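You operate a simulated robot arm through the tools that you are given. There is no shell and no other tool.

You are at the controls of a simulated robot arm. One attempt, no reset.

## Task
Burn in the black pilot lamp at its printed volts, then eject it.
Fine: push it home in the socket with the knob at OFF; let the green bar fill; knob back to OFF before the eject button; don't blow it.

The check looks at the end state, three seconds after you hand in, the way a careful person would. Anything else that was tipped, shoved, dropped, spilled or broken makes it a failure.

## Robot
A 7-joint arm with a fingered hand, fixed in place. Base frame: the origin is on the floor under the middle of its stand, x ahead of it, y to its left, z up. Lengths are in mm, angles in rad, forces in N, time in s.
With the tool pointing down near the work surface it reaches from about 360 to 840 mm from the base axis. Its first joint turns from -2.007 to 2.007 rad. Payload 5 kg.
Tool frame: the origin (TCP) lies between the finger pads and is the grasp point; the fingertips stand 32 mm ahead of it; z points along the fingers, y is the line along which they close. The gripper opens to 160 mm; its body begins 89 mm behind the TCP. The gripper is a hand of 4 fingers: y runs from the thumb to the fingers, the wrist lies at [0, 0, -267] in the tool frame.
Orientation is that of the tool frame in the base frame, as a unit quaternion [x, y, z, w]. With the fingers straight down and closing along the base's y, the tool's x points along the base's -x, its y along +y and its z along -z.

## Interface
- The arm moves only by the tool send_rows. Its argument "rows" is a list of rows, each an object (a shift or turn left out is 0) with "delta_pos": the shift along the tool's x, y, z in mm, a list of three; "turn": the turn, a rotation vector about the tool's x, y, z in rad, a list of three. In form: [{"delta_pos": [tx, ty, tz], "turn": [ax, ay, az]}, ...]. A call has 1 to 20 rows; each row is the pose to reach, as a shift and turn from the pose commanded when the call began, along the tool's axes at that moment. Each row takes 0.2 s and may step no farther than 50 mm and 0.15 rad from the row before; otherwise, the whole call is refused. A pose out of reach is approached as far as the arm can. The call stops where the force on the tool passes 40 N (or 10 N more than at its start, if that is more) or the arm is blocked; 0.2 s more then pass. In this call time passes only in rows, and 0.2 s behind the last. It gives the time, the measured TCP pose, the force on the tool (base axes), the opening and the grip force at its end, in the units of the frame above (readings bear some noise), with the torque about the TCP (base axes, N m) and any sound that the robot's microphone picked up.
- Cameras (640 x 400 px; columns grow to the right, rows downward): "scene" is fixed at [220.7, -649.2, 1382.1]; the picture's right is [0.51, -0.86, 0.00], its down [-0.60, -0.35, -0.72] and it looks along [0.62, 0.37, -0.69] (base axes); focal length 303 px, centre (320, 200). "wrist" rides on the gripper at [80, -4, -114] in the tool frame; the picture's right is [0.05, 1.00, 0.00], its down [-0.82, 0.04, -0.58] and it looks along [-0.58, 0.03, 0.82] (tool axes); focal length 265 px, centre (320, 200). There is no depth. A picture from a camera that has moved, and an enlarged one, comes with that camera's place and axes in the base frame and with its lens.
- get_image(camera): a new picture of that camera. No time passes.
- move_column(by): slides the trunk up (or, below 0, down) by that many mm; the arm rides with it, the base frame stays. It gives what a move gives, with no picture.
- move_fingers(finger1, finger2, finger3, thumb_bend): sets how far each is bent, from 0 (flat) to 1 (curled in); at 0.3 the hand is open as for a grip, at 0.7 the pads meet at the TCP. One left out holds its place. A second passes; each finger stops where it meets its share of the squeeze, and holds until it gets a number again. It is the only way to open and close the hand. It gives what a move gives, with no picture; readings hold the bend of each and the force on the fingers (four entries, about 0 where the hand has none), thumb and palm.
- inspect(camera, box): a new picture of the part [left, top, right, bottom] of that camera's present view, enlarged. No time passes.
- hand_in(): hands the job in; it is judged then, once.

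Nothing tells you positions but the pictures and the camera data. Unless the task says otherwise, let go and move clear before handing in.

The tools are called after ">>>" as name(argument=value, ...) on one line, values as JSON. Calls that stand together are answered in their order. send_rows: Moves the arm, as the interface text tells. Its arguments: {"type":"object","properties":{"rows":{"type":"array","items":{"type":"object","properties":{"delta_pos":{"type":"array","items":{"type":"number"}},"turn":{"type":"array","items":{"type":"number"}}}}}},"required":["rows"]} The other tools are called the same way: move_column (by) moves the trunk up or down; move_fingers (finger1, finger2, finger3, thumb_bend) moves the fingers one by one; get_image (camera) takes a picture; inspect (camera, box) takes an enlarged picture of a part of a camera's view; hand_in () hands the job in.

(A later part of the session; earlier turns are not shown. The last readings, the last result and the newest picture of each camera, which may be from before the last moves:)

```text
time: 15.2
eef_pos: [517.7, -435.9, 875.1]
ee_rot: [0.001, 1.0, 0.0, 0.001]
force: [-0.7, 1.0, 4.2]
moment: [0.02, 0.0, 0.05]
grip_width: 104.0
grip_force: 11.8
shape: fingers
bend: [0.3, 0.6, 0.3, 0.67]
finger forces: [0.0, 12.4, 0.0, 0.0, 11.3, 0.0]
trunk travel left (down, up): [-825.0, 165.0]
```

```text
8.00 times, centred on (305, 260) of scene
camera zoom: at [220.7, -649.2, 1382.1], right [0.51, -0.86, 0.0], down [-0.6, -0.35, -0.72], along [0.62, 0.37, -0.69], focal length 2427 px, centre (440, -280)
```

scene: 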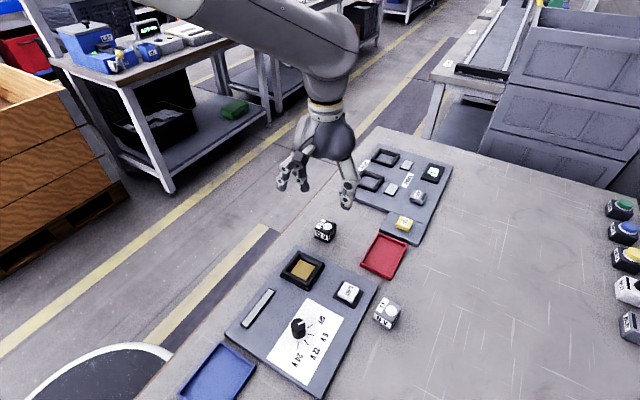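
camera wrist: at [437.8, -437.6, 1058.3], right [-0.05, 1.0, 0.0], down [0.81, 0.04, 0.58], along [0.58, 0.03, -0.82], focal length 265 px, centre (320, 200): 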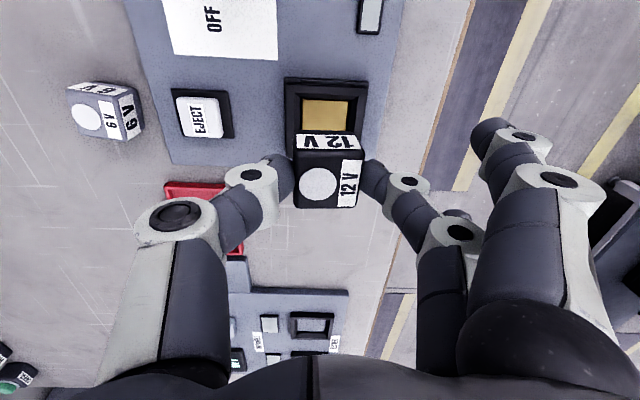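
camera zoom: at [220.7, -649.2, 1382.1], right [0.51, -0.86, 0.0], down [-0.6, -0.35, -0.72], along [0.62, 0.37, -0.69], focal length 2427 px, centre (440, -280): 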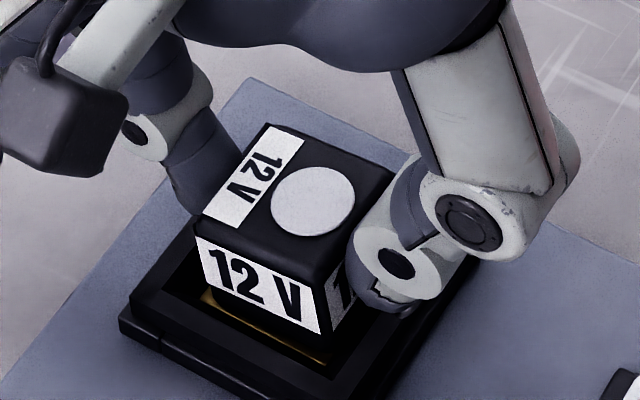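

There's light contact (4 N) with the lamp inside the frame and its bottom near the pad. I'll release slightly, lift, and then press the lamp from above with the closed fingertips.

>>> move_fingers(finger2=0.53, thumb_bend=0.55)

>>> inspect(camera="wrist", box=[220, 60, 420, 220])

>>> inspect(camera="scene", box=[265, 225, 345, 285])

```text
time: 16.2
eef_pos: [518.7, -435.7, 873.8]
ee_rot: [0.0, 1.0, 0.0, 0.0]
force: [-0.7, 0.0, 0.3]
moment: [0.0, 0.03, 0.02]
grip_width: 120.3
grip_force: 0.1
shape: fingers
bend: [0.3, 0.53, 0.3, 0.55]
finger forces: [0.0, 0.1, 0.0, 0.0, 0.0, 0.0]
trunk travel left (down, up): [-825.0, 165.0]
```

```text
2.50 times, centred on (320, 140) of wrist
camera zoom: at [437.8, -439.4, 988.2], right [-0.05, 1.0, 0.0], down [0.82, 0.04, 0.58], along [0.58, 0.03, -0.82], focal length 664 px, centre (320, 350)
```

zoom: 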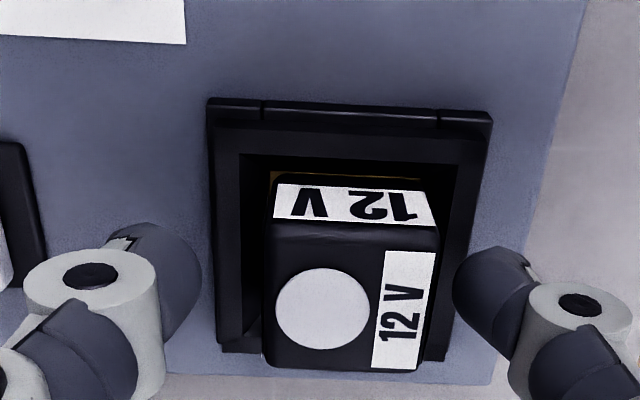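

```text
6.67 times, centred on (305, 255) of scene
camera zoom: at [220.7, -649.2, 1382.1], right [0.51, -0.86, 0.0], down [-0.6, -0.35, -0.72], along [0.62, 0.37, -0.69], focal length 2022 px, centre (420, -167)
```

zoom: 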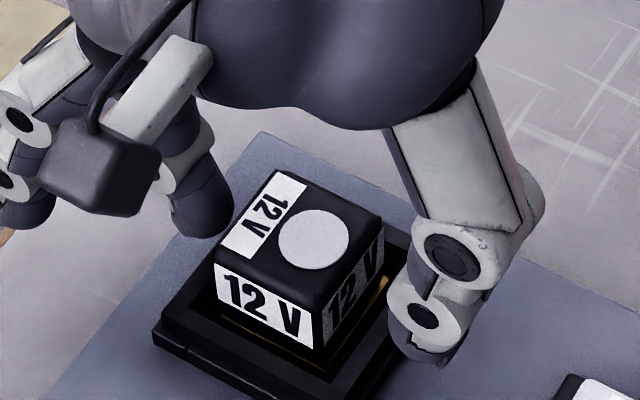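

The lamp now stands freely in the socket. I'll rise straight up, close the thumb and middle fingertips together, and centre them over the lamp to push it home.

>>> send_rows(rows=[{"delta_pos": [0, 0, -15]}, {"delta_pos": [0, 0, -35]}, {"delta_pos": [0, 0, -55]}, {"delta_pos": [-1.5, 6, -55]}])

>>> move_fingers(finger2=0.72, thumb_bend=0.72)

>>> get_image(camera="wrist")

>>> inspect(camera="scene", box=[240, 200, 370, 300])

```text
time: 17.2
eef_pos: [520.6, -430.9, 930.1]
ee_rot: [0.001, 1.0, -0.001, -0.001]
force: [0.0, -0.4, -0.4]
moment: [-0.03, 0.0, -0.02]
grip_width: 120.5
grip_force: 0.1
shape: fingers
bend: [0.3, 0.53, 0.3, 0.55]
finger forces: [0.1, 0.1, 0.1, 0.0, 0.0, 0.1]
trunk travel left (down, up): [-825.0, 165.0]
```

```text
time: 18.2
eef_pos: [519.6, -431.5, 929.4]
ee_rot: [0.0, 1.0, 0.0, 0.0]
force: [-0.4, -0.2, 0.2]
moment: [0.0, 0.03, 0.01]
grip_width: 90.4
grip_force: 0.2
shape: fingers
bend: [0.3, 0.71, 0.3, 0.71]
finger forces: [0.0, 0.1, 0.0, 0.0, 0.0, 0.0]
trunk travel left (down, up): [-825.0, 165.0]
```

```text
taken
camera wrist: at [439.8, -434.3, 1043.9], right [-0.05, 1.0, 0.0], down [0.82, 0.04, 0.58], along [0.58, 0.03, -0.82], focal length 265 px, centre (320, 200)
```

wrist: 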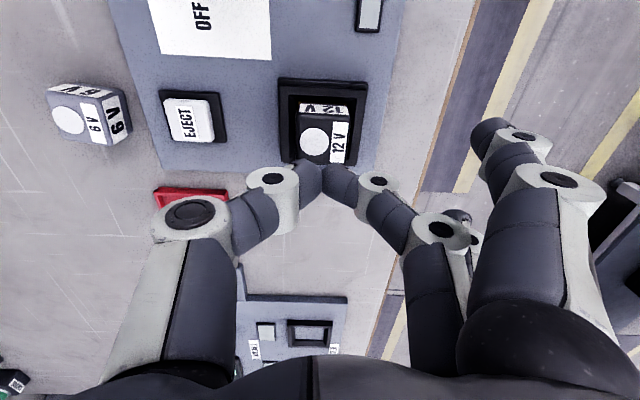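

```text
4.00 times, centred on (305, 250) of scene
camera zoom: at [220.7, -649.2, 1382.1], right [0.51, -0.86, 0.0], down [-0.6, -0.35, -0.72], along [0.62, 0.37, -0.69], focal length 1214 px, centre (380, 0)
```

zoom: 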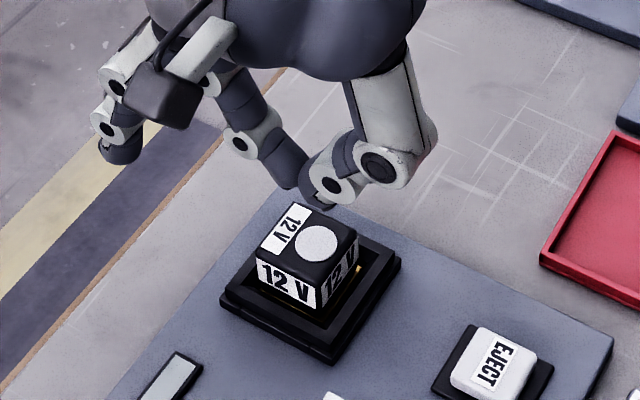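

>>> inspect(camera="wrist", box=[265, 65, 385, 185])

>>> inspect(camera="scene", box=[285, 240, 345, 290])

```text
3.33 times, centred on (325, 125) of wrist
camera zoom: at [439.8, -434.3, 1043.9], right [-0.05, 1.0, 0.0], down [0.82, 0.04, 0.58], along [0.58, 0.03, -0.82], focal length 885 px, centre (303, 450)
```

zoom: 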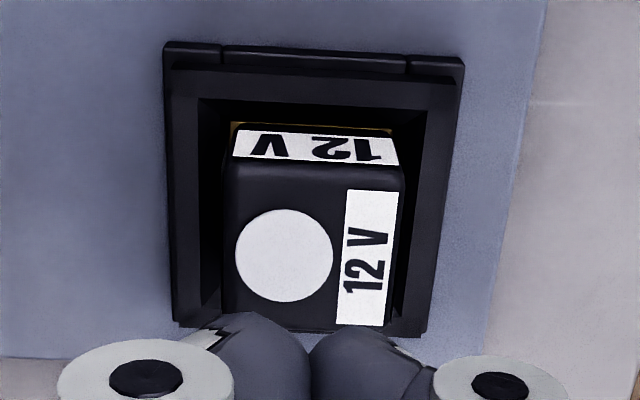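

```text
8.00 times, centred on (315, 265) of scene
camera zoom: at [220.7, -649.2, 1382.1], right [0.51, -0.86, 0.0], down [-0.6, -0.35, -0.72], along [0.62, 0.37, -0.69], focal length 2427 px, centre (360, -320)
```

zoom: 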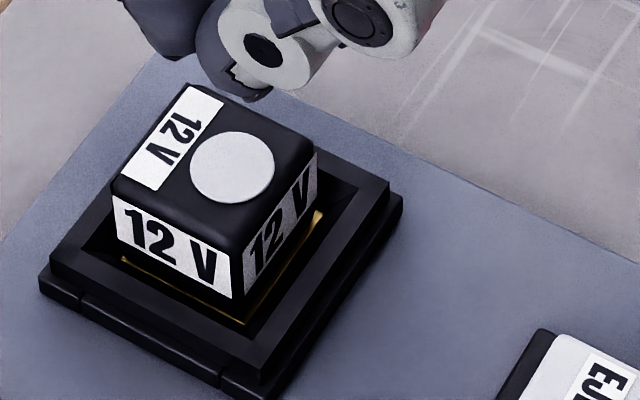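

The lamp sits on the pad, upright in the frame, and the closed tips are centred on it. I'll come down and press.

>>> send_rows(rows=[{"delta_pos": [0, -0.5, 15]}, {"delta_pos": [0, -0.5, 28]}, {"delta_pos": [0, -0.5, 32]}])

>>> inspect(camera="scene", box=[265, 225, 345, 285])

>>> inspect(camera="wrist", box=[220, 60, 420, 220])

```text
time: 19.0
eef_pos: [520.1, -431.5, 896.4]
ee_rot: [-0.001, 1.0, 0.0, -0.001]
force: [0.3, -0.6, 0.2]
moment: [-0.01, 0.0, -0.03]
grip_width: 90.5
grip_force: 0.1
shape: fingers
bend: [0.3, 0.71, 0.3, 0.71]
finger forces: [0.0, 0.1, 0.0, 0.1, 0.1, 0.0]
trunk travel left (down, up): [-825.0, 165.0]
```

```text
6.67 times, centred on (305, 255) of scene
camera zoom: at [220.7, -649.2, 1382.1], right [0.51, -0.86, 0.0], down [-0.6, -0.35, -0.72], along [0.62, 0.37, -0.69], focal length 2022 px, centre (420, -167)
```

zoom: 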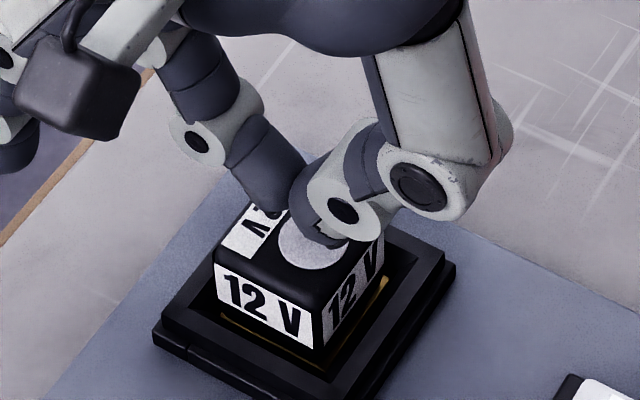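

```text
2.50 times, centred on (320, 140) of wrist
camera zoom: at [440.1, -434.4, 1011.5], right [-0.05, 1.0, 0.0], down [0.82, 0.04, 0.58], along [0.58, 0.03, -0.82], focal length 664 px, centre (320, 350)
```

zoom: 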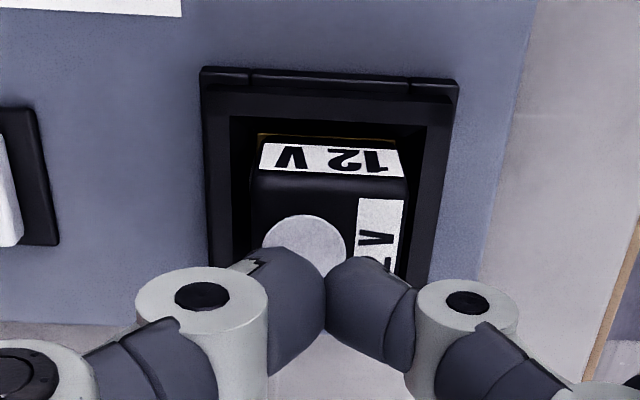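

>>> send_rows(rows=[{"delta_pos": [0, 0, 1.5]}, {"delta_pos": [0, 0, 3]}, {"delta_pos": [0, 0, 4.5]}, {"delta_pos": [0, 0, 6]}])

>>> inspect(camera="scene", box=[265, 225, 345, 285])

>>> inspect(camera="wrist", box=[220, 60, 420, 220])

```text
time: 20.0
eef_pos: [519.1, -430.2, 891.4]
ee_rot: [0.001, 1.0, 0.0, 0.0]
force: [-0.8, 0.1, 0.6]
moment: [0.02, -0.01, 0.02]
grip_width: 90.8
grip_force: 0.1
shape: fingers
bend: [0.3, 0.71, 0.3, 0.71]
finger forces: [0.0, 0.0, 0.0, 0.1, 0.0, 0.0]
trunk travel left (down, up): [-825.0, 165.0]
```

```text
6.67 times, centred on (305, 255) of scene
camera zoom: at [220.7, -649.2, 1382.1], right [0.51, -0.86, 0.0], down [-0.6, -0.35, -0.72], along [0.62, 0.37, -0.69], focal length 2022 px, centre (420, -167)
```

zoom: 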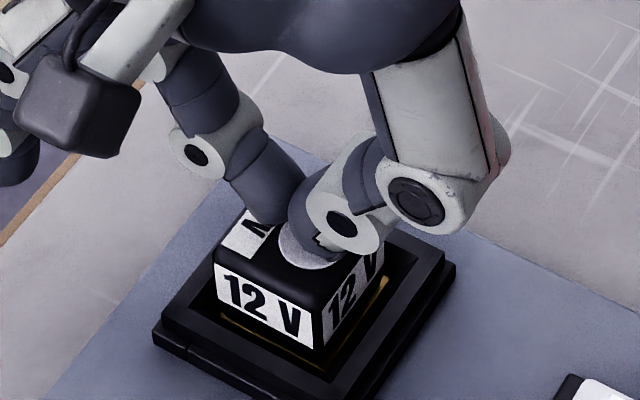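

```text
2.50 times, centred on (320, 140) of wrist
camera zoom: at [439.4, -434.2, 1005.6], right [-0.05, 1.0, 0.0], down [0.82, 0.04, 0.58], along [0.58, 0.03, -0.82], focal length 664 px, centre (320, 350)
```

zoom: 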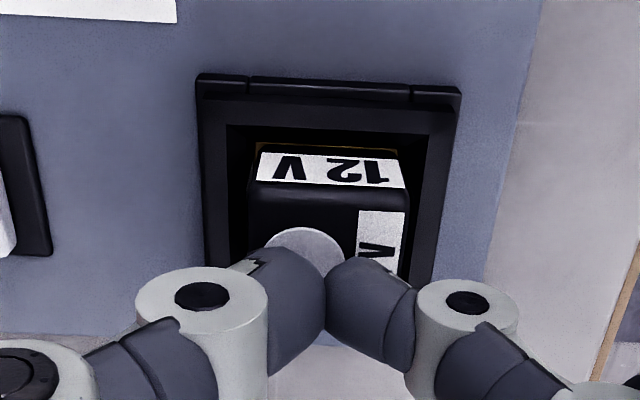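

>>> send_rows(rows=[{"delta_pos": [0, 0, 1]}, {"delta_pos": [0, 0, 2]}, {"delta_pos": [0, 0, 3]}, {"delta_pos": [0, 0, 4]}])

>>> inspect(camera="scene", box=[265, 225, 345, 285])

```text
time: 21.0
eef_pos: [520.2, -430.8, 888.0]
ee_rot: [0.0, 1.0, 0.0, 0.0]
force: [-0.6, -0.8, 2.6]
moment: [-0.05, -0.03, 0.02]
grip_width: 90.2
grip_force: 0.0
shape: fingers
bend: [0.3, 0.71, 0.3, 0.71]
finger forces: [0.0, 0.0, 0.0, 0.0, 0.1, 0.0]
trunk travel left (down, up): [-825.0, 165.0]
```

```text
6.67 times, centred on (305, 255) of scene
camera zoom: at [220.7, -649.2, 1382.1], right [0.51, -0.86, 0.0], down [-0.6, -0.35, -0.72], along [0.62, 0.37, -0.69], focal length 2022 px, centre (420, -167)
```

zoom: 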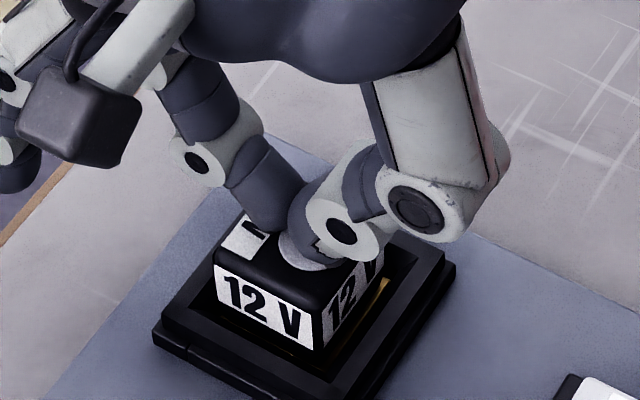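

Contact has started at 2.6 N, so I keep pressing in 1 mm steps.

>>> send_rows(rows=[{"delta_pos": [0, 0, 1]}, {"delta_pos": [0, 0, 2]}, {"delta_pos": [0, 0, 3]}])

>>> inspect(camera="scene", box=[265, 225, 345, 285])

>>> inspect(camera="wrist", box=[220, 60, 420, 220])

```text
time: 21.8
eef_pos: [520.2, -431.7, 883.2]
ee_rot: [0.0, 1.0, -0.001, 0.0]
force: [0.2, 0.3, 0.2]
moment: [0.03, -0.01, -0.01]
grip_width: 90.5
grip_force: 0.0
shape: fingers
bend: [0.3, 0.71, 0.3, 0.71]
finger forces: [0.1, 0.0, 0.1, 0.0, 0.0, 0.0]
trunk travel left (down, up): [-825.0, 165.0]
```

```text
6.67 times, centred on (305, 255) of scene
camera zoom: at [220.7, -649.2, 1382.1], right [0.51, -0.86, 0.0], down [-0.6, -0.35, -0.72], along [0.62, 0.37, -0.69], focal length 2022 px, centre (420, -167)
```

zoom: 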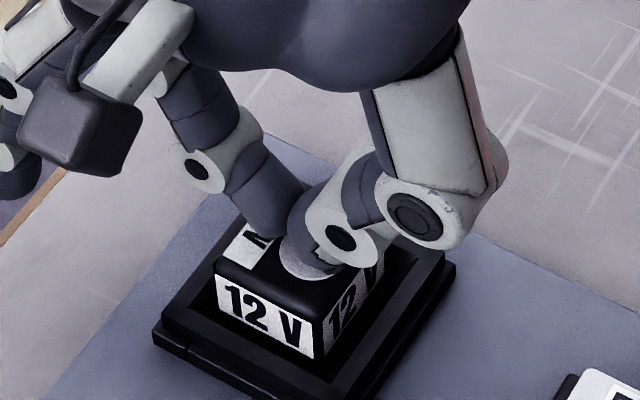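

```text
2.50 times, centred on (320, 140) of wrist
camera zoom: at [439.6, -433.7, 997.9], right [-0.05, 1.0, 0.0], down [0.82, 0.04, 0.58], along [0.58, 0.03, -0.82], focal length 664 px, centre (320, 350)
```

zoom: 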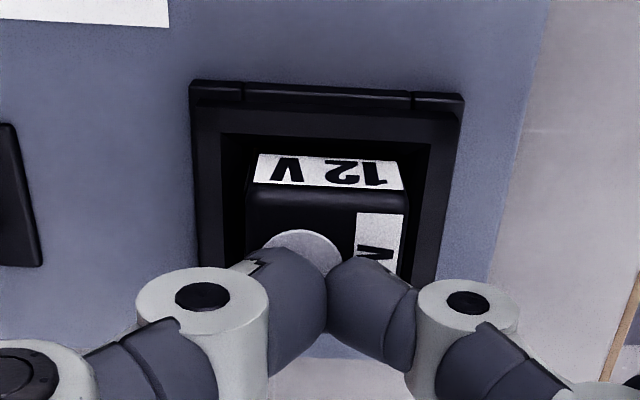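

The lamp went down a few mm and the force fell away. I'll keep pressing to be sure it reaches its hard stop.

>>> send_rows(rows=[{"delta_pos": [0, 0, 1]}, {"delta_pos": [0, 0, 2]}, {"delta_pos": [0, 0, 3]}])

>>> inspect(camera="scene", box=[265, 225, 345, 285])

>>> inspect(camera="wrist", box=[220, 60, 420, 220])

```text
time: 22.6
eef_pos: [519.9, -430.0, 882.0]
ee_rot: [0.0, 1.0, 0.0, 0.002]
force: [-0.7, -0.1, 6.0]
moment: [-0.1, 0.05, -0.02]
grip_width: 90.2
grip_force: 4.2
shape: fingers
bend: [0.3, 0.71, 0.3, 0.72]
finger forces: [0.0, 0.0, 0.1, 0.0, 8.1, 0.1]
trunk travel left (down, up): [-825.0, 165.0]
```

```text
6.67 times, centred on (305, 255) of scene
camera zoom: at [220.7, -649.2, 1382.1], right [0.51, -0.86, 0.0], down [-0.6, -0.35, -0.72], along [0.62, 0.37, -0.69], focal length 2022 px, centre (420, -167)
```

zoom: 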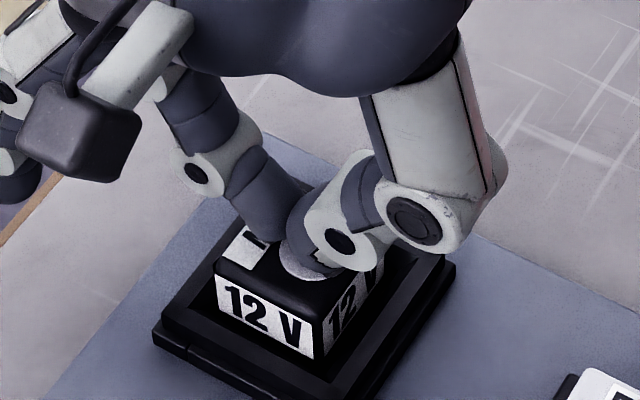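

```text
2.50 times, centred on (320, 140) of wrist
camera zoom: at [439.1, -433.6, 996.2], right [-0.05, 1.0, 0.0], down [0.81, 0.04, 0.58], along [0.58, 0.03, -0.82], focal length 664 px, centre (320, 350)
```

zoom: 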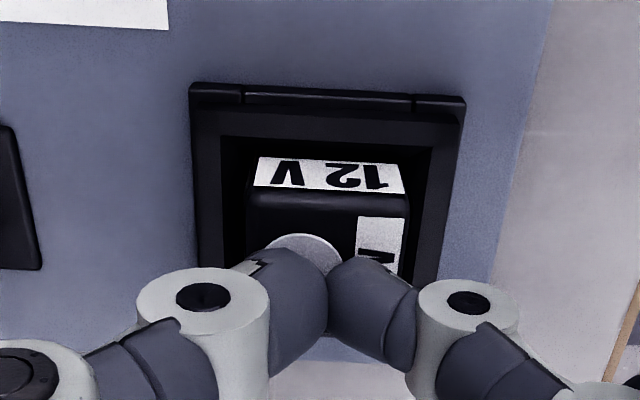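

>>> send_rows(rows=[{"delta_pos": [0, 0, 1]}, {"delta_pos": [0, 0, 2]}, {"delta_pos": [0, 0, 3]}])

>>> inspect(camera="scene", box=[265, 225, 345, 285])

```text
time: 23.4
eef_pos: [518.8, -431.7, 880.3]
ee_rot: [-0.001, 1.0, 0.0, 0.001]
force: [-0.5, -1.7, 21.2]
moment: [-0.18, 0.02, 0.01]
grip_width: 89.8
grip_force: 8.9
shape: fingers
bend: [0.3, 0.72, 0.3, 0.72]
finger forces: [0.0, 0.0, 0.0, 0.0, 19.4, 0.0]
trunk travel left (down, up): [-825.0, 165.0]
```

```text
6.67 times, centred on (305, 255) of scene
camera zoom: at [220.7, -649.2, 1382.1], right [0.51, -0.86, 0.0], down [-0.6, -0.35, -0.72], along [0.62, 0.37, -0.69], focal length 2022 px, centre (420, -167)
```

zoom: 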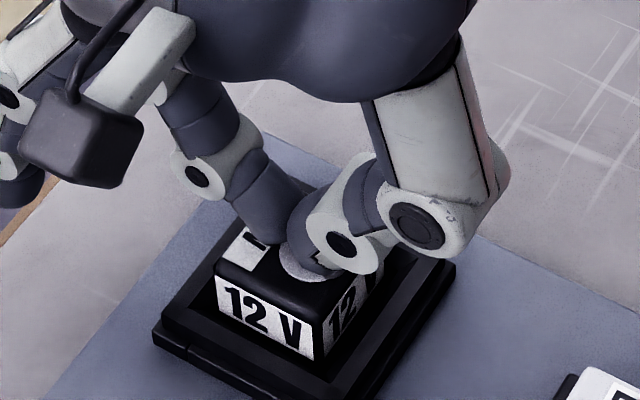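

It holds firm at 21 N, so it is at its hard stop. I'll rise and check the lamp.

>>> send_rows(rows=[{"delta_pos": [0, 0, -10]}, {"delta_pos": [0, 0, -40]}, {"delta_pos": [0, 0, -80]}])

>>> inspect(camera="scene", box=[265, 235, 345, 295])

>>> get_image(camera="wrist")

>>> inspect(camera="wrist", box=[265, 55, 385, 175])

```text
time: 24.2
eef_pos: [519.4, -429.3, 958.2]
ee_rot: [0.0, 1.0, 0.0, 0.0]
force: [0.0, 0.0, -0.2]
moment: [-0.05, -0.01, -0.01]
grip_width: 90.4
grip_force: 0.1
shape: fingers
bend: [0.3, 0.71, 0.3, 0.72]
finger forces: [0.0, 0.0, 0.0, 0.0, 0.0, 0.0]
trunk travel left (down, up): [-825.0, 165.0]
```

```text
6.67 times, centred on (305, 265) of scene
camera zoom: at [220.7, -649.2, 1382.1], right [0.51, -0.86, 0.0], down [-0.6, -0.35, -0.72], along [0.62, 0.37, -0.69], focal length 2022 px, centre (420, -233)
```

zoom: 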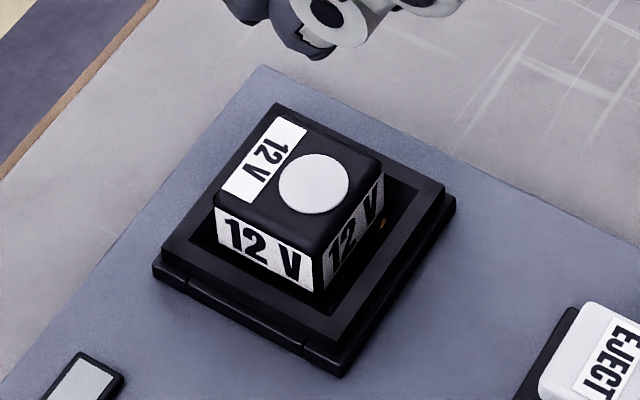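

```text
taken
camera wrist: at [438.1, -432.5, 1071.6], right [-0.05, 1.0, 0.0], down [0.82, 0.04, 0.58], along [0.58, 0.03, -0.82], focal length 265 px, centre (320, 200)
```

wrist: 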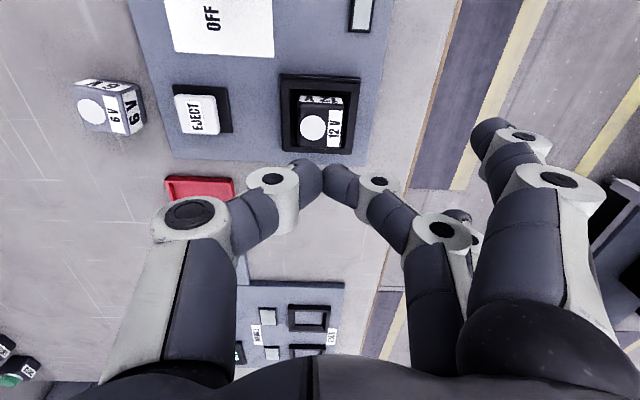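

```text
3.33 times, centred on (325, 115) of wrist
camera zoom: at [438.1, -432.5, 1071.6], right [-0.05, 1.0, 0.0], down [0.82, 0.04, 0.58], along [0.58, 0.03, -0.82], focal length 885 px, centre (303, 483)
```

zoom: 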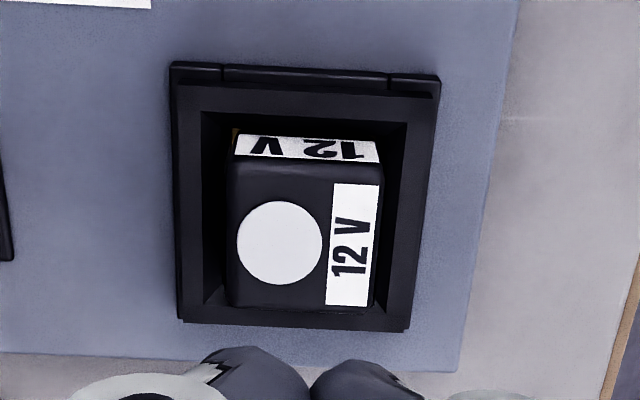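

The lamp is down in the socket and stays there. Next is the knob near (400, -495): I'll move above it, curl the two outer fingers out of the way, and open the pinch.

>>> send_rows(rows=[{"delta_pos": [30, -16, -5]}, {"delta_pos": [60, -32, -10]}, {"delta_pos": [90, -49, -10]}, {"delta_pos": [119, -65, -10]}])

>>> move_fingers(finger1=1.0, finger2=0.5, finger3=1.0, thumb_bend=0.5)

>>> get_image(camera="wrist")

>>> get_image(camera="scene")

```text
time: 25.2
eef_pos: [401.7, -495.0, 966.0]
ee_rot: [0.001, 1.0, 0.0, 0.0]
force: [0.0, 1.0, -0.2]
moment: [0.03, -0.03, -0.04]
grip_width: 90.5
grip_force: 0.0
shape: fingers
bend: [0.3, 0.71, 0.3, 0.72]
finger forces: [0.1, 0.0, 0.0, 0.0, 0.0, 0.1]
trunk travel left (down, up): [-825.0, 165.0]
```

```text
time: 26.2
eef_pos: [402.8, -494.9, 965.6]
ee_rot: [0.0, 1.0, 0.0, 0.0]
force: [0.5, 0.3, 1.2]
moment: [-0.01, 0.02, 0.02]
grip_width: 62.0
grip_force: 0.1
shape: fingers
bend: [1.0, 0.5, 1.0, 0.5]
finger forces: [0.1, 0.1, 0.1, 0.0, 0.0, 0.0]
trunk travel left (down, up): [-825.0, 165.0]
```

```text
taken
camera wrist: at [321.2, -497.9, 1080.2], right [-0.05, 1.0, 0.0], down [0.82, 0.04, 0.58], along [0.58, 0.03, -0.82], focal length 265 px, centre (320, 200)
```

wrist: 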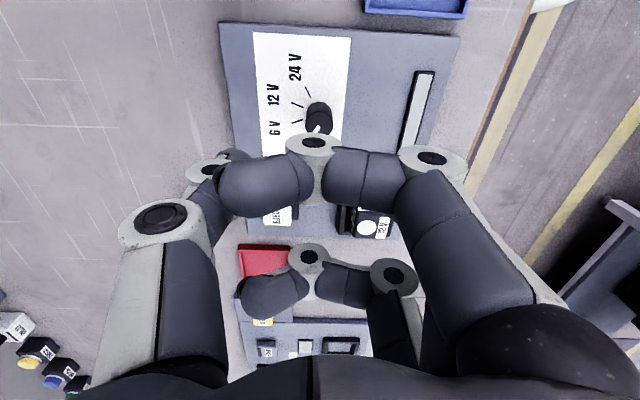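

```text
taken
```

scene: 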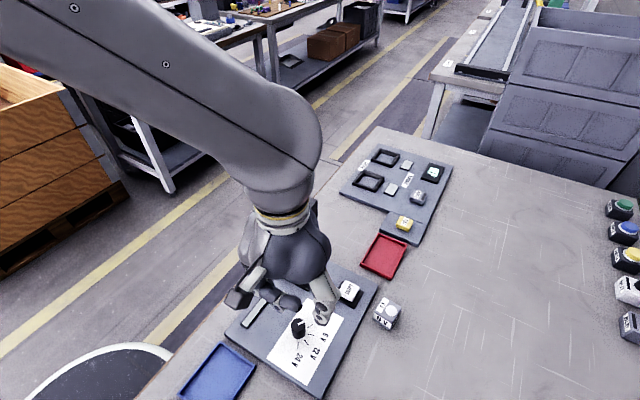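

The curled fingers block my view, so I'll put them back at 0.3. I'd turn the knob over a yaw range that keeps them away from the lamp. First I'll fix the knob's position.

>>> move_fingers(finger1=0.3, finger2=0.5, finger3=0.3, thumb_bend=0.5)

>>> get_image(camera="wrist")

>>> inspect(camera="wrist", box=[240, 30, 400, 150])

>>> inspect(camera="scene", box=[240, 270, 380, 380])

```text
time: 27.2
eef_pos: [402.4, -495.6, 966.6]
ee_rot: [0.0, 1.0, 0.0, 0.0]
force: [1.1, 0.1, 0.5]
moment: [0.01, 0.02, -0.02]
grip_width: 130.1
grip_force: 0.1
shape: fingers
bend: [0.3, 0.5, 0.3, 0.5]
finger forces: [0.0, 0.1, 0.0, 0.0, 0.0, 0.1]
trunk travel left (down, up): [-825.0, 165.0]
```

```text
taken
camera wrist: at [321.3, -497.9, 1080.2], right [-0.05, 1.0, 0.0], down [0.82, 0.04, 0.58], along [0.58, 0.03, -0.82], focal length 265 px, centre (320, 200)
```

wrist: 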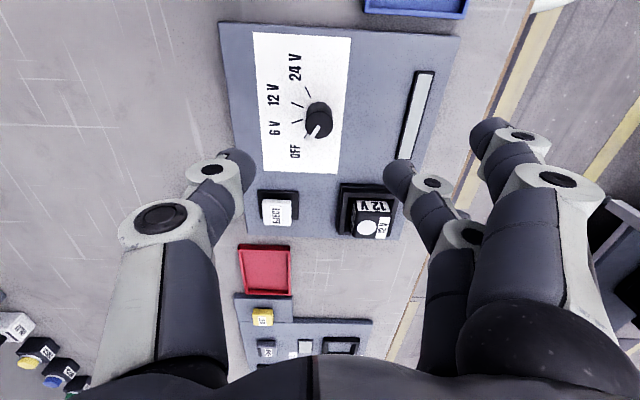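

```text
3.33 times, centred on (320, 90) of wrist
camera zoom: at [321.3, -497.9, 1080.2], right [-0.05, 1.0, 0.0], down [0.82, 0.04, 0.58], along [0.58, 0.03, -0.82], focal length 885 px, centre (320, 567)
```

zoom: 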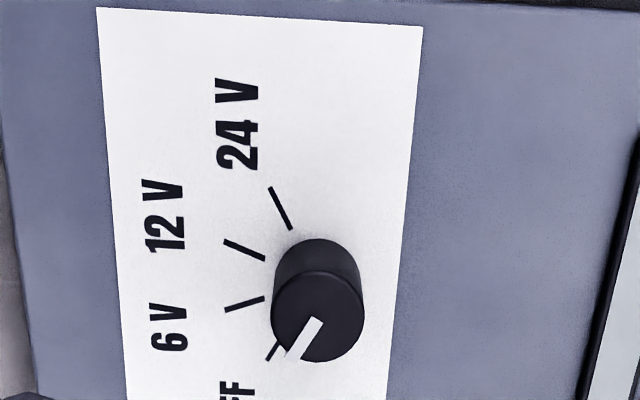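

```text
3.64 times, centred on (310, 325) of scene
camera zoom: at [220.7, -649.2, 1382.1], right [0.51, -0.86, 0.0], down [-0.6, -0.35, -0.72], along [0.62, 0.37, -0.69], focal length 1103 px, centre (356, -254)
```

zoom: 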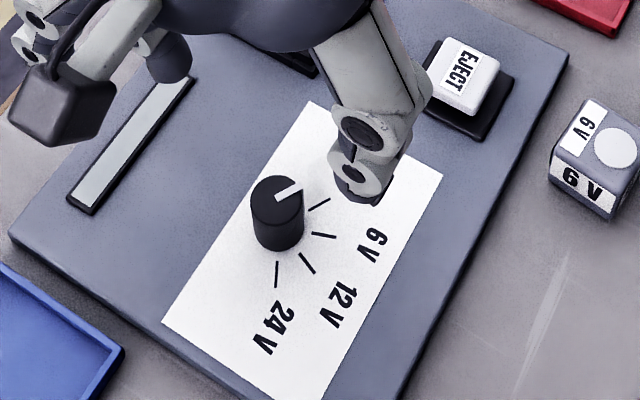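

The knob's top is at (405, -494, 844.5), it is 25 mm across, and the panel surface is near z = 814.5. I'll yaw the hand by +80° in free air above the knob, so the OFF to 12 V turn ends at yaw 0.

>>> send_rows(rows=[{"delta_pos": [-3, 0.7, 0], "turn": [0, 0, -0.14]}, {"delta_pos": [-3, 0.7, 0], "turn": [0, 0, -0.28]}, {"delta_pos": [-3, 0.7, 0], "turn": [0, 0, -0.42]}, {"delta_pos": [-3, 0.7, 0], "turn": [0, 0, -0.56]}, {"delta_pos": [-3, 0.7, 0], "turn": [0, 0, -0.7]}, {"delta_pos": [-3, 0.7, 0], "turn": [0, 0, -0.84]}, {"delta_pos": [-3, 0.7, 0], "turn": [0, 0, -0.98]}, {"delta_pos": [-3, 0.7, 0], "turn": [0, 0, -1.12]}, {"delta_pos": [-3, 0.7, 0], "turn": [0, 0, -1.26]}, {"delta_pos": [-3, 0.7, 0], "turn": [0, 0, -1.396]}])

>>> get_image(camera="wrist")

>>> get_image(camera="scene")

```text
time: 29.4
eef_pos: [410.6, -469.0, 945.7]
ee_rot: [-0.43, 0.896, -0.012, -0.112]
force: [2.5, 1.8, 0.6]
moment: [-0.26, 0.33, 0.0]
grip_width: 130.7
grip_force: 0.1
shape: fingers
bend: [0.3, 0.5, 0.3, 0.5]
finger forces: [0.0, 0.0, 0.0, 0.0, 0.1, 0.0]
out of reach, approached as far as the arm can: row 6, 7, 8, 9, 10
trunk travel left (down, up): [-825.0, 165.0]
```

```text
taken
camera wrist: at [388.1, -520.2, 1073.9], right [-0.8, 0.59, 0.09], down [0.57, 0.72, 0.39], along [0.17, 0.37, -0.92], focal length 265 px, centre (320, 200)
```

wrist: 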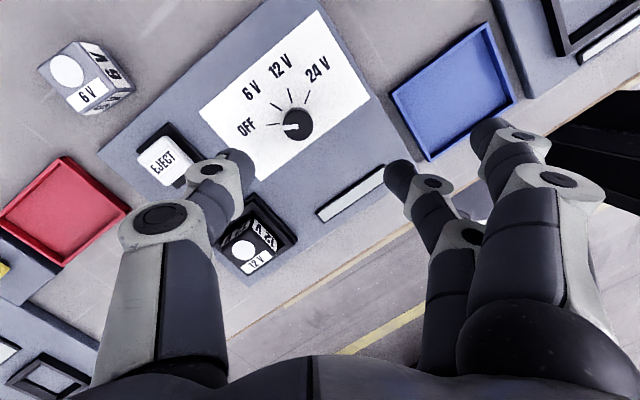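

```text
taken
```

scene: 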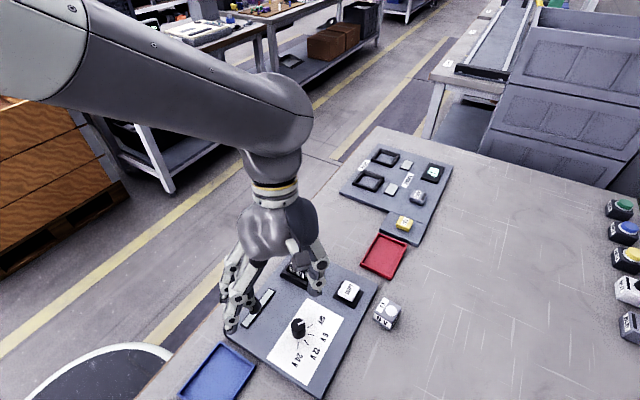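

The wrist runs out of range near +45°, so I'll use +32° to -48° instead. I back off first and check that the hand is vertical again.

>>> send_rows(rows=[{"turn": [0, 0, 0.14]}, {"turn": [0, 0, 0.28]}, {"turn": [0, 0, 0.42]}, {"turn": [0, 0, 0.56]}, {"turn": [0, 0, 0.7]}, {"turn": [0, 0, 0.84]}])

```text
time: 30.8
eef_pos: [404.5, -475.3, 945.4]
ee_rot: [-0.022, 0.994, -0.055, -0.097]
force: [0.8, -0.2, -0.3]
moment: [-0.02, -0.02, -0.02]
grip_width: 130.7
grip_force: 0.1
shape: fingers
bend: [0.3, 0.5, 0.3, 0.5]
finger forces: [0.0, 0.1, 0.0, 0.1, 0.0, 0.0]
trunk travel left (down, up): [-825.0, 165.0]
```

The hand kept a small tilt from the unreachable rows. I'll remove it and return to the point above the knob.

>>> send_rows(rows=[{"delta_pos": [2.2, -10.6, -9.3], "turn": [-0.0551, -0.0972, 0.022]}, {"delta_pos": [4.3, -21.2, -18.6], "turn": [-0.1102, -0.1944, 0.0441]}])

>>> move_fingers(finger3=1.0)

>>> get_image(camera="wrist")

```text
time: 31.4
eef_pos: [406.0, -495.0, 967.9]
ee_rot: [-0.003, 1.0, 0.001, 0.001]
force: [-0.4, 0.3, -0.4]
moment: [0.0, -0.02, 0.0]
grip_width: 130.9
grip_force: 0.1
shape: fingers
bend: [0.3, 0.5, 0.3, 0.5]
finger forces: [0.0, 0.0, 0.0, 0.1, 0.0, 0.0]
trunk travel left (down, up): [-825.0, 165.0]
```

```text
time: 32.4
eef_pos: [405.3, -495.7, 967.6]
ee_rot: [-0.002, 1.0, 0.001, 0.001]
force: [0.4, 0.6, -0.3]
moment: [-0.02, 0.01, 0.03]
grip_width: 130.9
grip_force: 0.1
shape: fingers
bend: [0.3, 0.5, 1.0, 0.5]
finger forces: [0.0, 0.0, 0.1, 0.1, 0.0, 0.1]
trunk travel left (down, up): [-825.0, 165.0]
```

```text
taken
camera wrist: at [325.2, -499.3, 1081.7], right [-0.06, 1.0, 0.0], down [0.81, 0.05, 0.58], along [0.58, 0.03, -0.82], focal length 265 px, centre (320, 200)
```

wrist: 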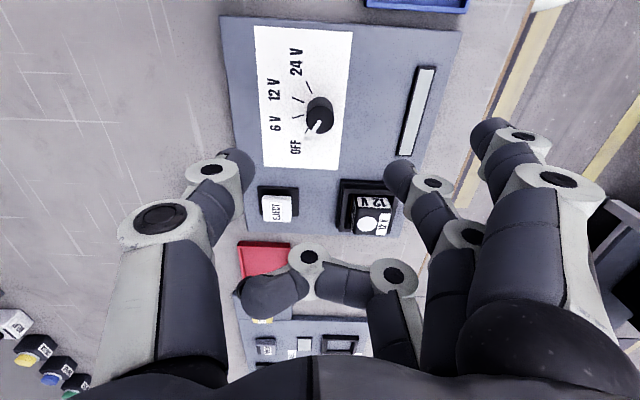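

Finger 3 is the far one and is safely curled, with the view clear. I'll yaw to +0.5 rad above the knob and come part-way down.

>>> send_rows(rows=[{"delta_pos": [0.4, 1.5, 0], "turn": [0, 0, -0.13]}, {"delta_pos": [0.4, 1.5, 0], "turn": [0, 0, -0.26]}, {"delta_pos": [0.4, 1.5, 0], "turn": [0, 0, -0.39]}, {"delta_pos": [0.4, 1.5, 0], "turn": [0, 0, -0.5]}, {"delta_pos": [0.4, 1.5, 30], "turn": [0, 0, -0.5]}, {"delta_pos": [0.4, 1.5, 60], "turn": [0, 0, -0.5]}])

>>> get_image(camera="wrist")

>>> inspect(camera="scene", box=[230, 260, 370, 370])

```text
time: 33.8
eef_pos: [405.6, -494.4, 906.9]
ee_rot: [-0.25, 0.968, 0.0, 0.0]
force: [0.4, 0.2, 0.0]
moment: [0.03, 0.0, 0.03]
grip_width: 130.7
grip_force: 0.1
shape: fingers
bend: [0.3, 0.5, 1.0, 0.5]
finger forces: [0.0, 0.0, 0.0, 0.0, 0.1, 0.0]
trunk travel left (down, up): [-825.0, 165.0]
```

```text
taken
camera wrist: at [337.7, -536.4, 1021.1], right [-0.53, 0.85, 0.0], down [0.69, 0.43, 0.58], along [0.49, 0.31, -0.82], focal length 265 px, centre (320, 200)
```

wrist: 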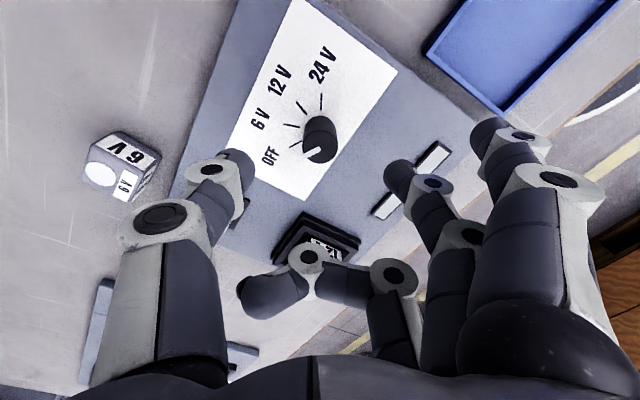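

```text
3.64 times, centred on (300, 315) of scene
camera zoom: at [220.7, -649.2, 1382.1], right [0.51, -0.86, 0.0], down [-0.6, -0.35, -0.72], along [0.62, 0.37, -0.69], focal length 1103 px, centre (393, -218)
```

zoom: 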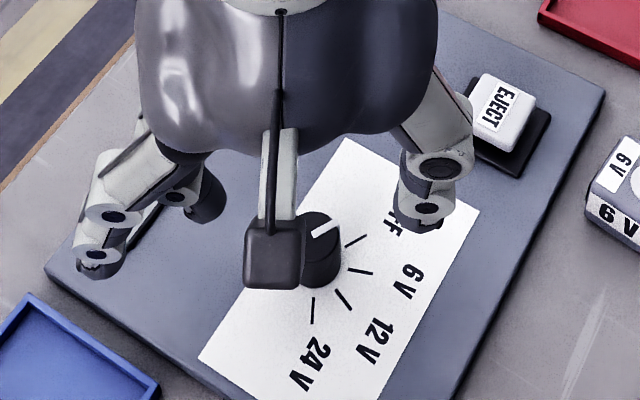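

>>> inspect(camera="wrist", box=[280, 100, 360, 180])

```text
5.00 times, centred on (320, 140) of wrist
camera zoom: at [337.7, -536.4, 1021.1], right [-0.53, 0.85, 0.0], down [0.69, 0.43, 0.58], along [0.49, 0.31, -0.82], focal length 1327 px, centre (320, 500)
```

zoom: 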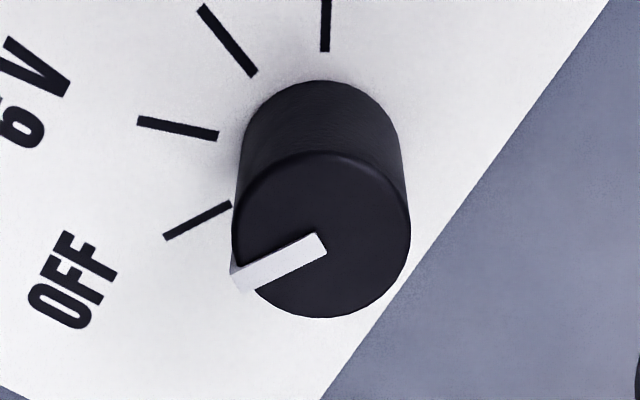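

The pinch is centred on the knob to about 1 mm, and the pointer is still at OFF. I'll descend around it and close gently.

>>> send_rows(rows=[{"delta_pos": [1, 0, 15]}, {"delta_pos": [1, 0, 30]}, {"delta_pos": [1, 0, 44]}])

>>> inspect(camera="wrist", box=[220, 80, 420, 230])

>>> inspect(camera="scene", box=[230, 270, 370, 370])

```text
time: 34.6
eef_pos: [403.8, -493.1, 864.5]
ee_rot: [-0.249, 0.969, 0.001, 0.001]
force: [-0.7, 0.5, -0.3]
moment: [0.0, 0.01, -0.01]
grip_width: 130.6
grip_force: 0.0
shape: fingers
bend: [0.3, 0.5, 1.0, 0.5]
finger forces: [0.0, 0.0, 0.0, 0.0, 0.0, 0.1]
trunk travel left (down, up): [-825.0, 165.0]
```

```text
2.67 times, centred on (320, 155) of wrist
camera zoom: at [335.8, -535.2, 978.4], right [-0.53, 0.85, 0.0], down [0.69, 0.43, 0.58], along [0.49, 0.31, -0.82], focal length 708 px, centre (320, 320)
```

zoom: 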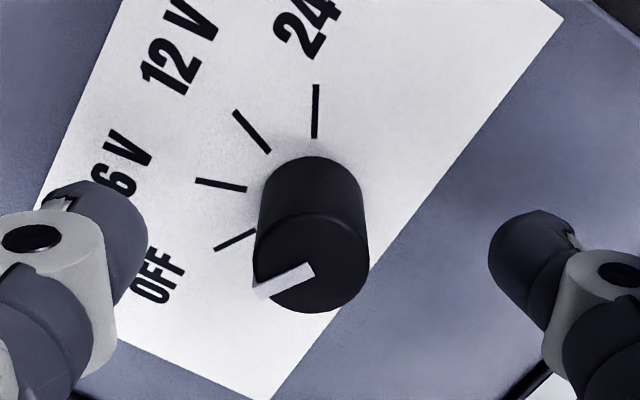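

```text
4.00 times, centred on (300, 320) of scene
camera zoom: at [220.7, -649.2, 1382.1], right [0.51, -0.86, 0.0], down [-0.6, -0.35, -0.72], along [0.62, 0.37, -0.69], focal length 1214 px, centre (400, -280)
```

zoom: 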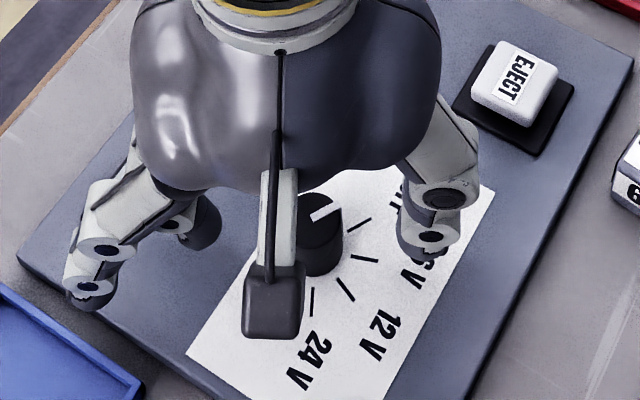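

>>> send_rows(rows=[{"delta_pos": [0, -1.3, 2.5]}])

>>> move_fingers(finger2=0.61, thumb_bend=0.61)

>>> inspect(camera="wrist", box=[240, 80, 400, 200])

```text
time: 35.0
eef_pos: [404.1, -494.6, 862.5]
ee_rot: [-0.249, 0.968, 0.001, 0.0]
force: [-0.9, -0.4, 0.0]
moment: [-0.03, 0.0, 0.0]
grip_width: 130.7
grip_force: 0.0
shape: fingers
bend: [0.3, 0.5, 1.0, 0.5]
finger forces: [0.1, 0.0, 0.1, 0.0, 0.0, 0.1]
trunk travel left (down, up): [-825.0, 165.0]
```

```text
time: 36.0
eef_pos: [404.5, -494.7, 860.0]
ee_rot: [-0.25, 0.968, 0.0, 0.002]
force: [-0.5, 0.1, 0.5]
moment: [-0.01, -0.01, 0.01]
grip_width: 109.6
grip_force: 0.0
shape: fingers
bend: [0.3, 0.61, 1.0, 0.61]
finger forces: [0.0, 0.0, 0.0, 0.0, 0.0, 0.0]
trunk travel left (down, up): [-825.0, 165.0]
```

```text
3.33 times, centred on (320, 140) of wrist
camera zoom: at [335.9, -536.4, 975.9], right [-0.53, 0.85, 0.0], down [0.69, 0.43, 0.58], along [0.49, 0.31, -0.82], focal length 885 px, centre (320, 400)
```

zoom: 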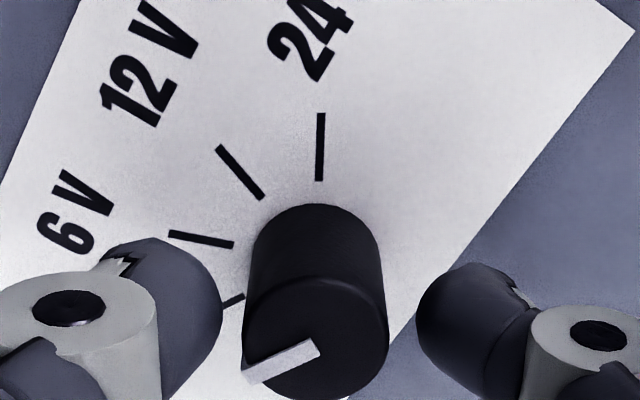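

>>> move_fingers(finger2=0.73, thumb_bend=0.73)

>>> inspect(camera="wrist", box=[240, 80, 400, 200])

>>> inspect(camera="scene", box=[230, 270, 370, 370])

```text
time: 37.0
eef_pos: [404.7, -495.0, 861.5]
ee_rot: [-0.249, 0.968, 0.0, 0.001]
force: [3.2, -5.9, -6.3]
moment: [-0.1, -0.09, 0.01]
grip_width: 102.4
grip_force: 11.2
shape: fingers
bend: [0.3, 0.67, 1.0, 0.67]
finger forces: [0.0, 8.3, 0.0, 0.1, 14.4, 0.0]
trunk travel left (down, up): [-825.0, 165.0]
```

```text
3.33 times, centred on (320, 140) of wrist
camera zoom: at [336.3, -537.3, 975.2], right [-0.53, 0.85, 0.0], down [0.69, 0.43, 0.58], along [0.49, 0.31, -0.82], focal length 885 px, centre (320, 400)
```

zoom: 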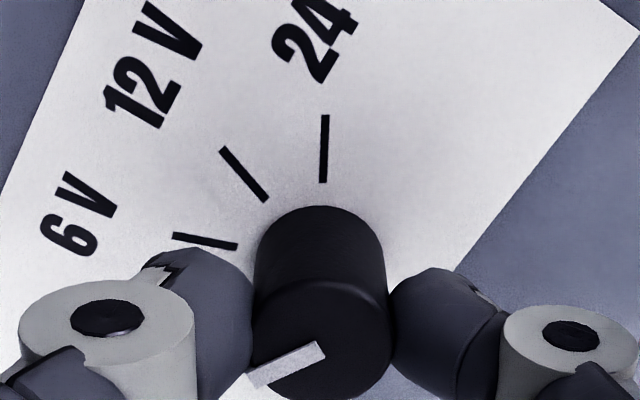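

```text
4.00 times, centred on (300, 320) of scene
camera zoom: at [220.7, -649.2, 1382.1], right [0.51, -0.86, 0.0], down [-0.6, -0.35, -0.72], along [0.62, 0.37, -0.69], focal length 1214 px, centre (400, -280)
```

zoom: 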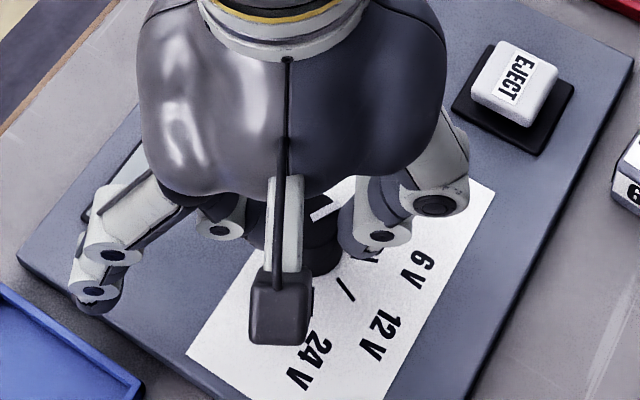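

The knob is gripped by both pads. I'll shift 0.5 mm to balance the load and make a small test turn toward 6 V to check that the knob follows.

>>> send_rows(rows=[{"delta_pos": [0, -0.4, 0], "turn": [0, 0, 0.1]}, {"delta_pos": [0, -0.5, 0], "turn": [0, 0, 0.2]}])

>>> inspect(camera="wrist", box=[240, 80, 400, 200])

>>> inspect(camera="scene", box=[230, 230, 370, 370])

```text
time: 37.6
eef_pos: [404.7, -495.2, 860.1]
ee_rot: [-0.15, 0.989, 0.001, 0.001]
force: [-0.9, -2.5, -4.8]
moment: [-0.03, 0.06, 0.05]
grip_width: 101.8
grip_force: 10.8
shape: fingers
bend: [0.3, 0.67, 1.0, 0.67]
finger forces: [0.0, 9.8, 0.0, 0.1, 12.9, 0.0]
trunk travel left (down, up): [-825.0, 165.0]
```

```text
3.33 times, centred on (320, 140) of wrist
camera zoom: at [329.3, -522.9, 975.1], right [-0.35, 0.94, 0.0], down [0.77, 0.28, 0.58], along [0.54, 0.2, -0.82], focal length 885 px, centre (320, 400)
```

zoom: 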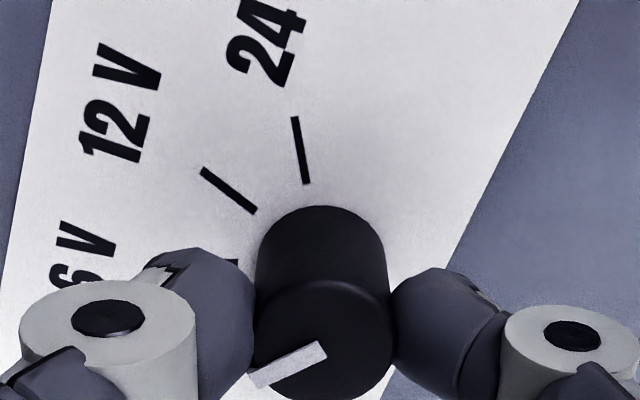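

```text
2.86 times, centred on (300, 300) of scene
camera zoom: at [220.7, -649.2, 1382.1], right [0.51, -0.86, 0.0], down [-0.6, -0.35, -0.72], along [0.62, 0.37, -0.69], focal length 867 px, centre (377, -86)
```

zoom: 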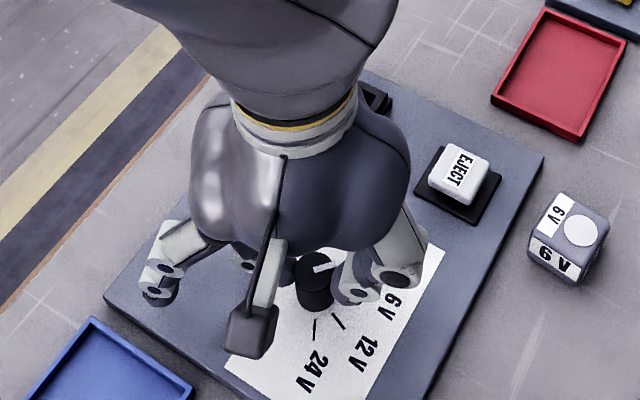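

The knob follows without slip. I'll turn the remaining ~1.19 rad to 12 V.

>>> send_rows(rows=[{"turn": [0, 0, 0.13]}, {"turn": [0, 0, 0.26]}, {"turn": [0, 0, 0.39]}, {"turn": [0, 0, 0.52]}, {"turn": [0, 0, 0.65]}, {"turn": [0, 0, 0.78]}, {"turn": [0, 0, 0.91]}, {"turn": [0, 0, 1.04]}])

>>> inspect(camera="wrist", box=[220, 60, 420, 210])

>>> inspect(camera="scene", box=[230, 230, 370, 370])

```text
time: 39.4
eef_pos: [403.8, -495.7, 860.1]
ee_rot: [0.361, 0.932, 0.001, 0.0]
force: [-7.4, -2.4, -1.7]
moment: [-0.01, 0.12, -0.02]
grip_width: 102.0
grip_force: 12.1
shape: fingers
bend: [0.3, 0.67, 1.0, 0.67]
finger forces: [0.0, 9.3, 0.0, 0.0, 14.8, 0.0]
trunk travel left (down, up): [-825.0, 165.0]
```

```text
2.67 times, centred on (320, 135) of wrist
camera zoom: at [342.5, -443.7, 975.1], right [0.63, 0.77, 0.0], down [0.63, -0.52, 0.58], along [0.45, -0.36, -0.82], focal length 708 px, centre (320, 373)
```

zoom: 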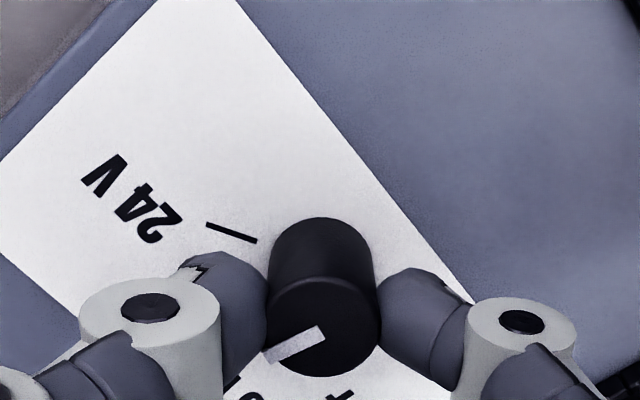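

```text
2.86 times, centred on (300, 300) of scene
camera zoom: at [220.7, -649.2, 1382.1], right [0.51, -0.86, 0.0], down [-0.6, -0.35, -0.72], along [0.62, 0.37, -0.69], focal length 867 px, centre (377, -86)
```

zoom: 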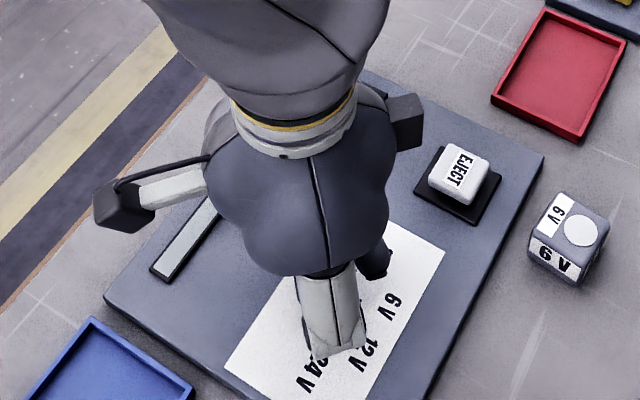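

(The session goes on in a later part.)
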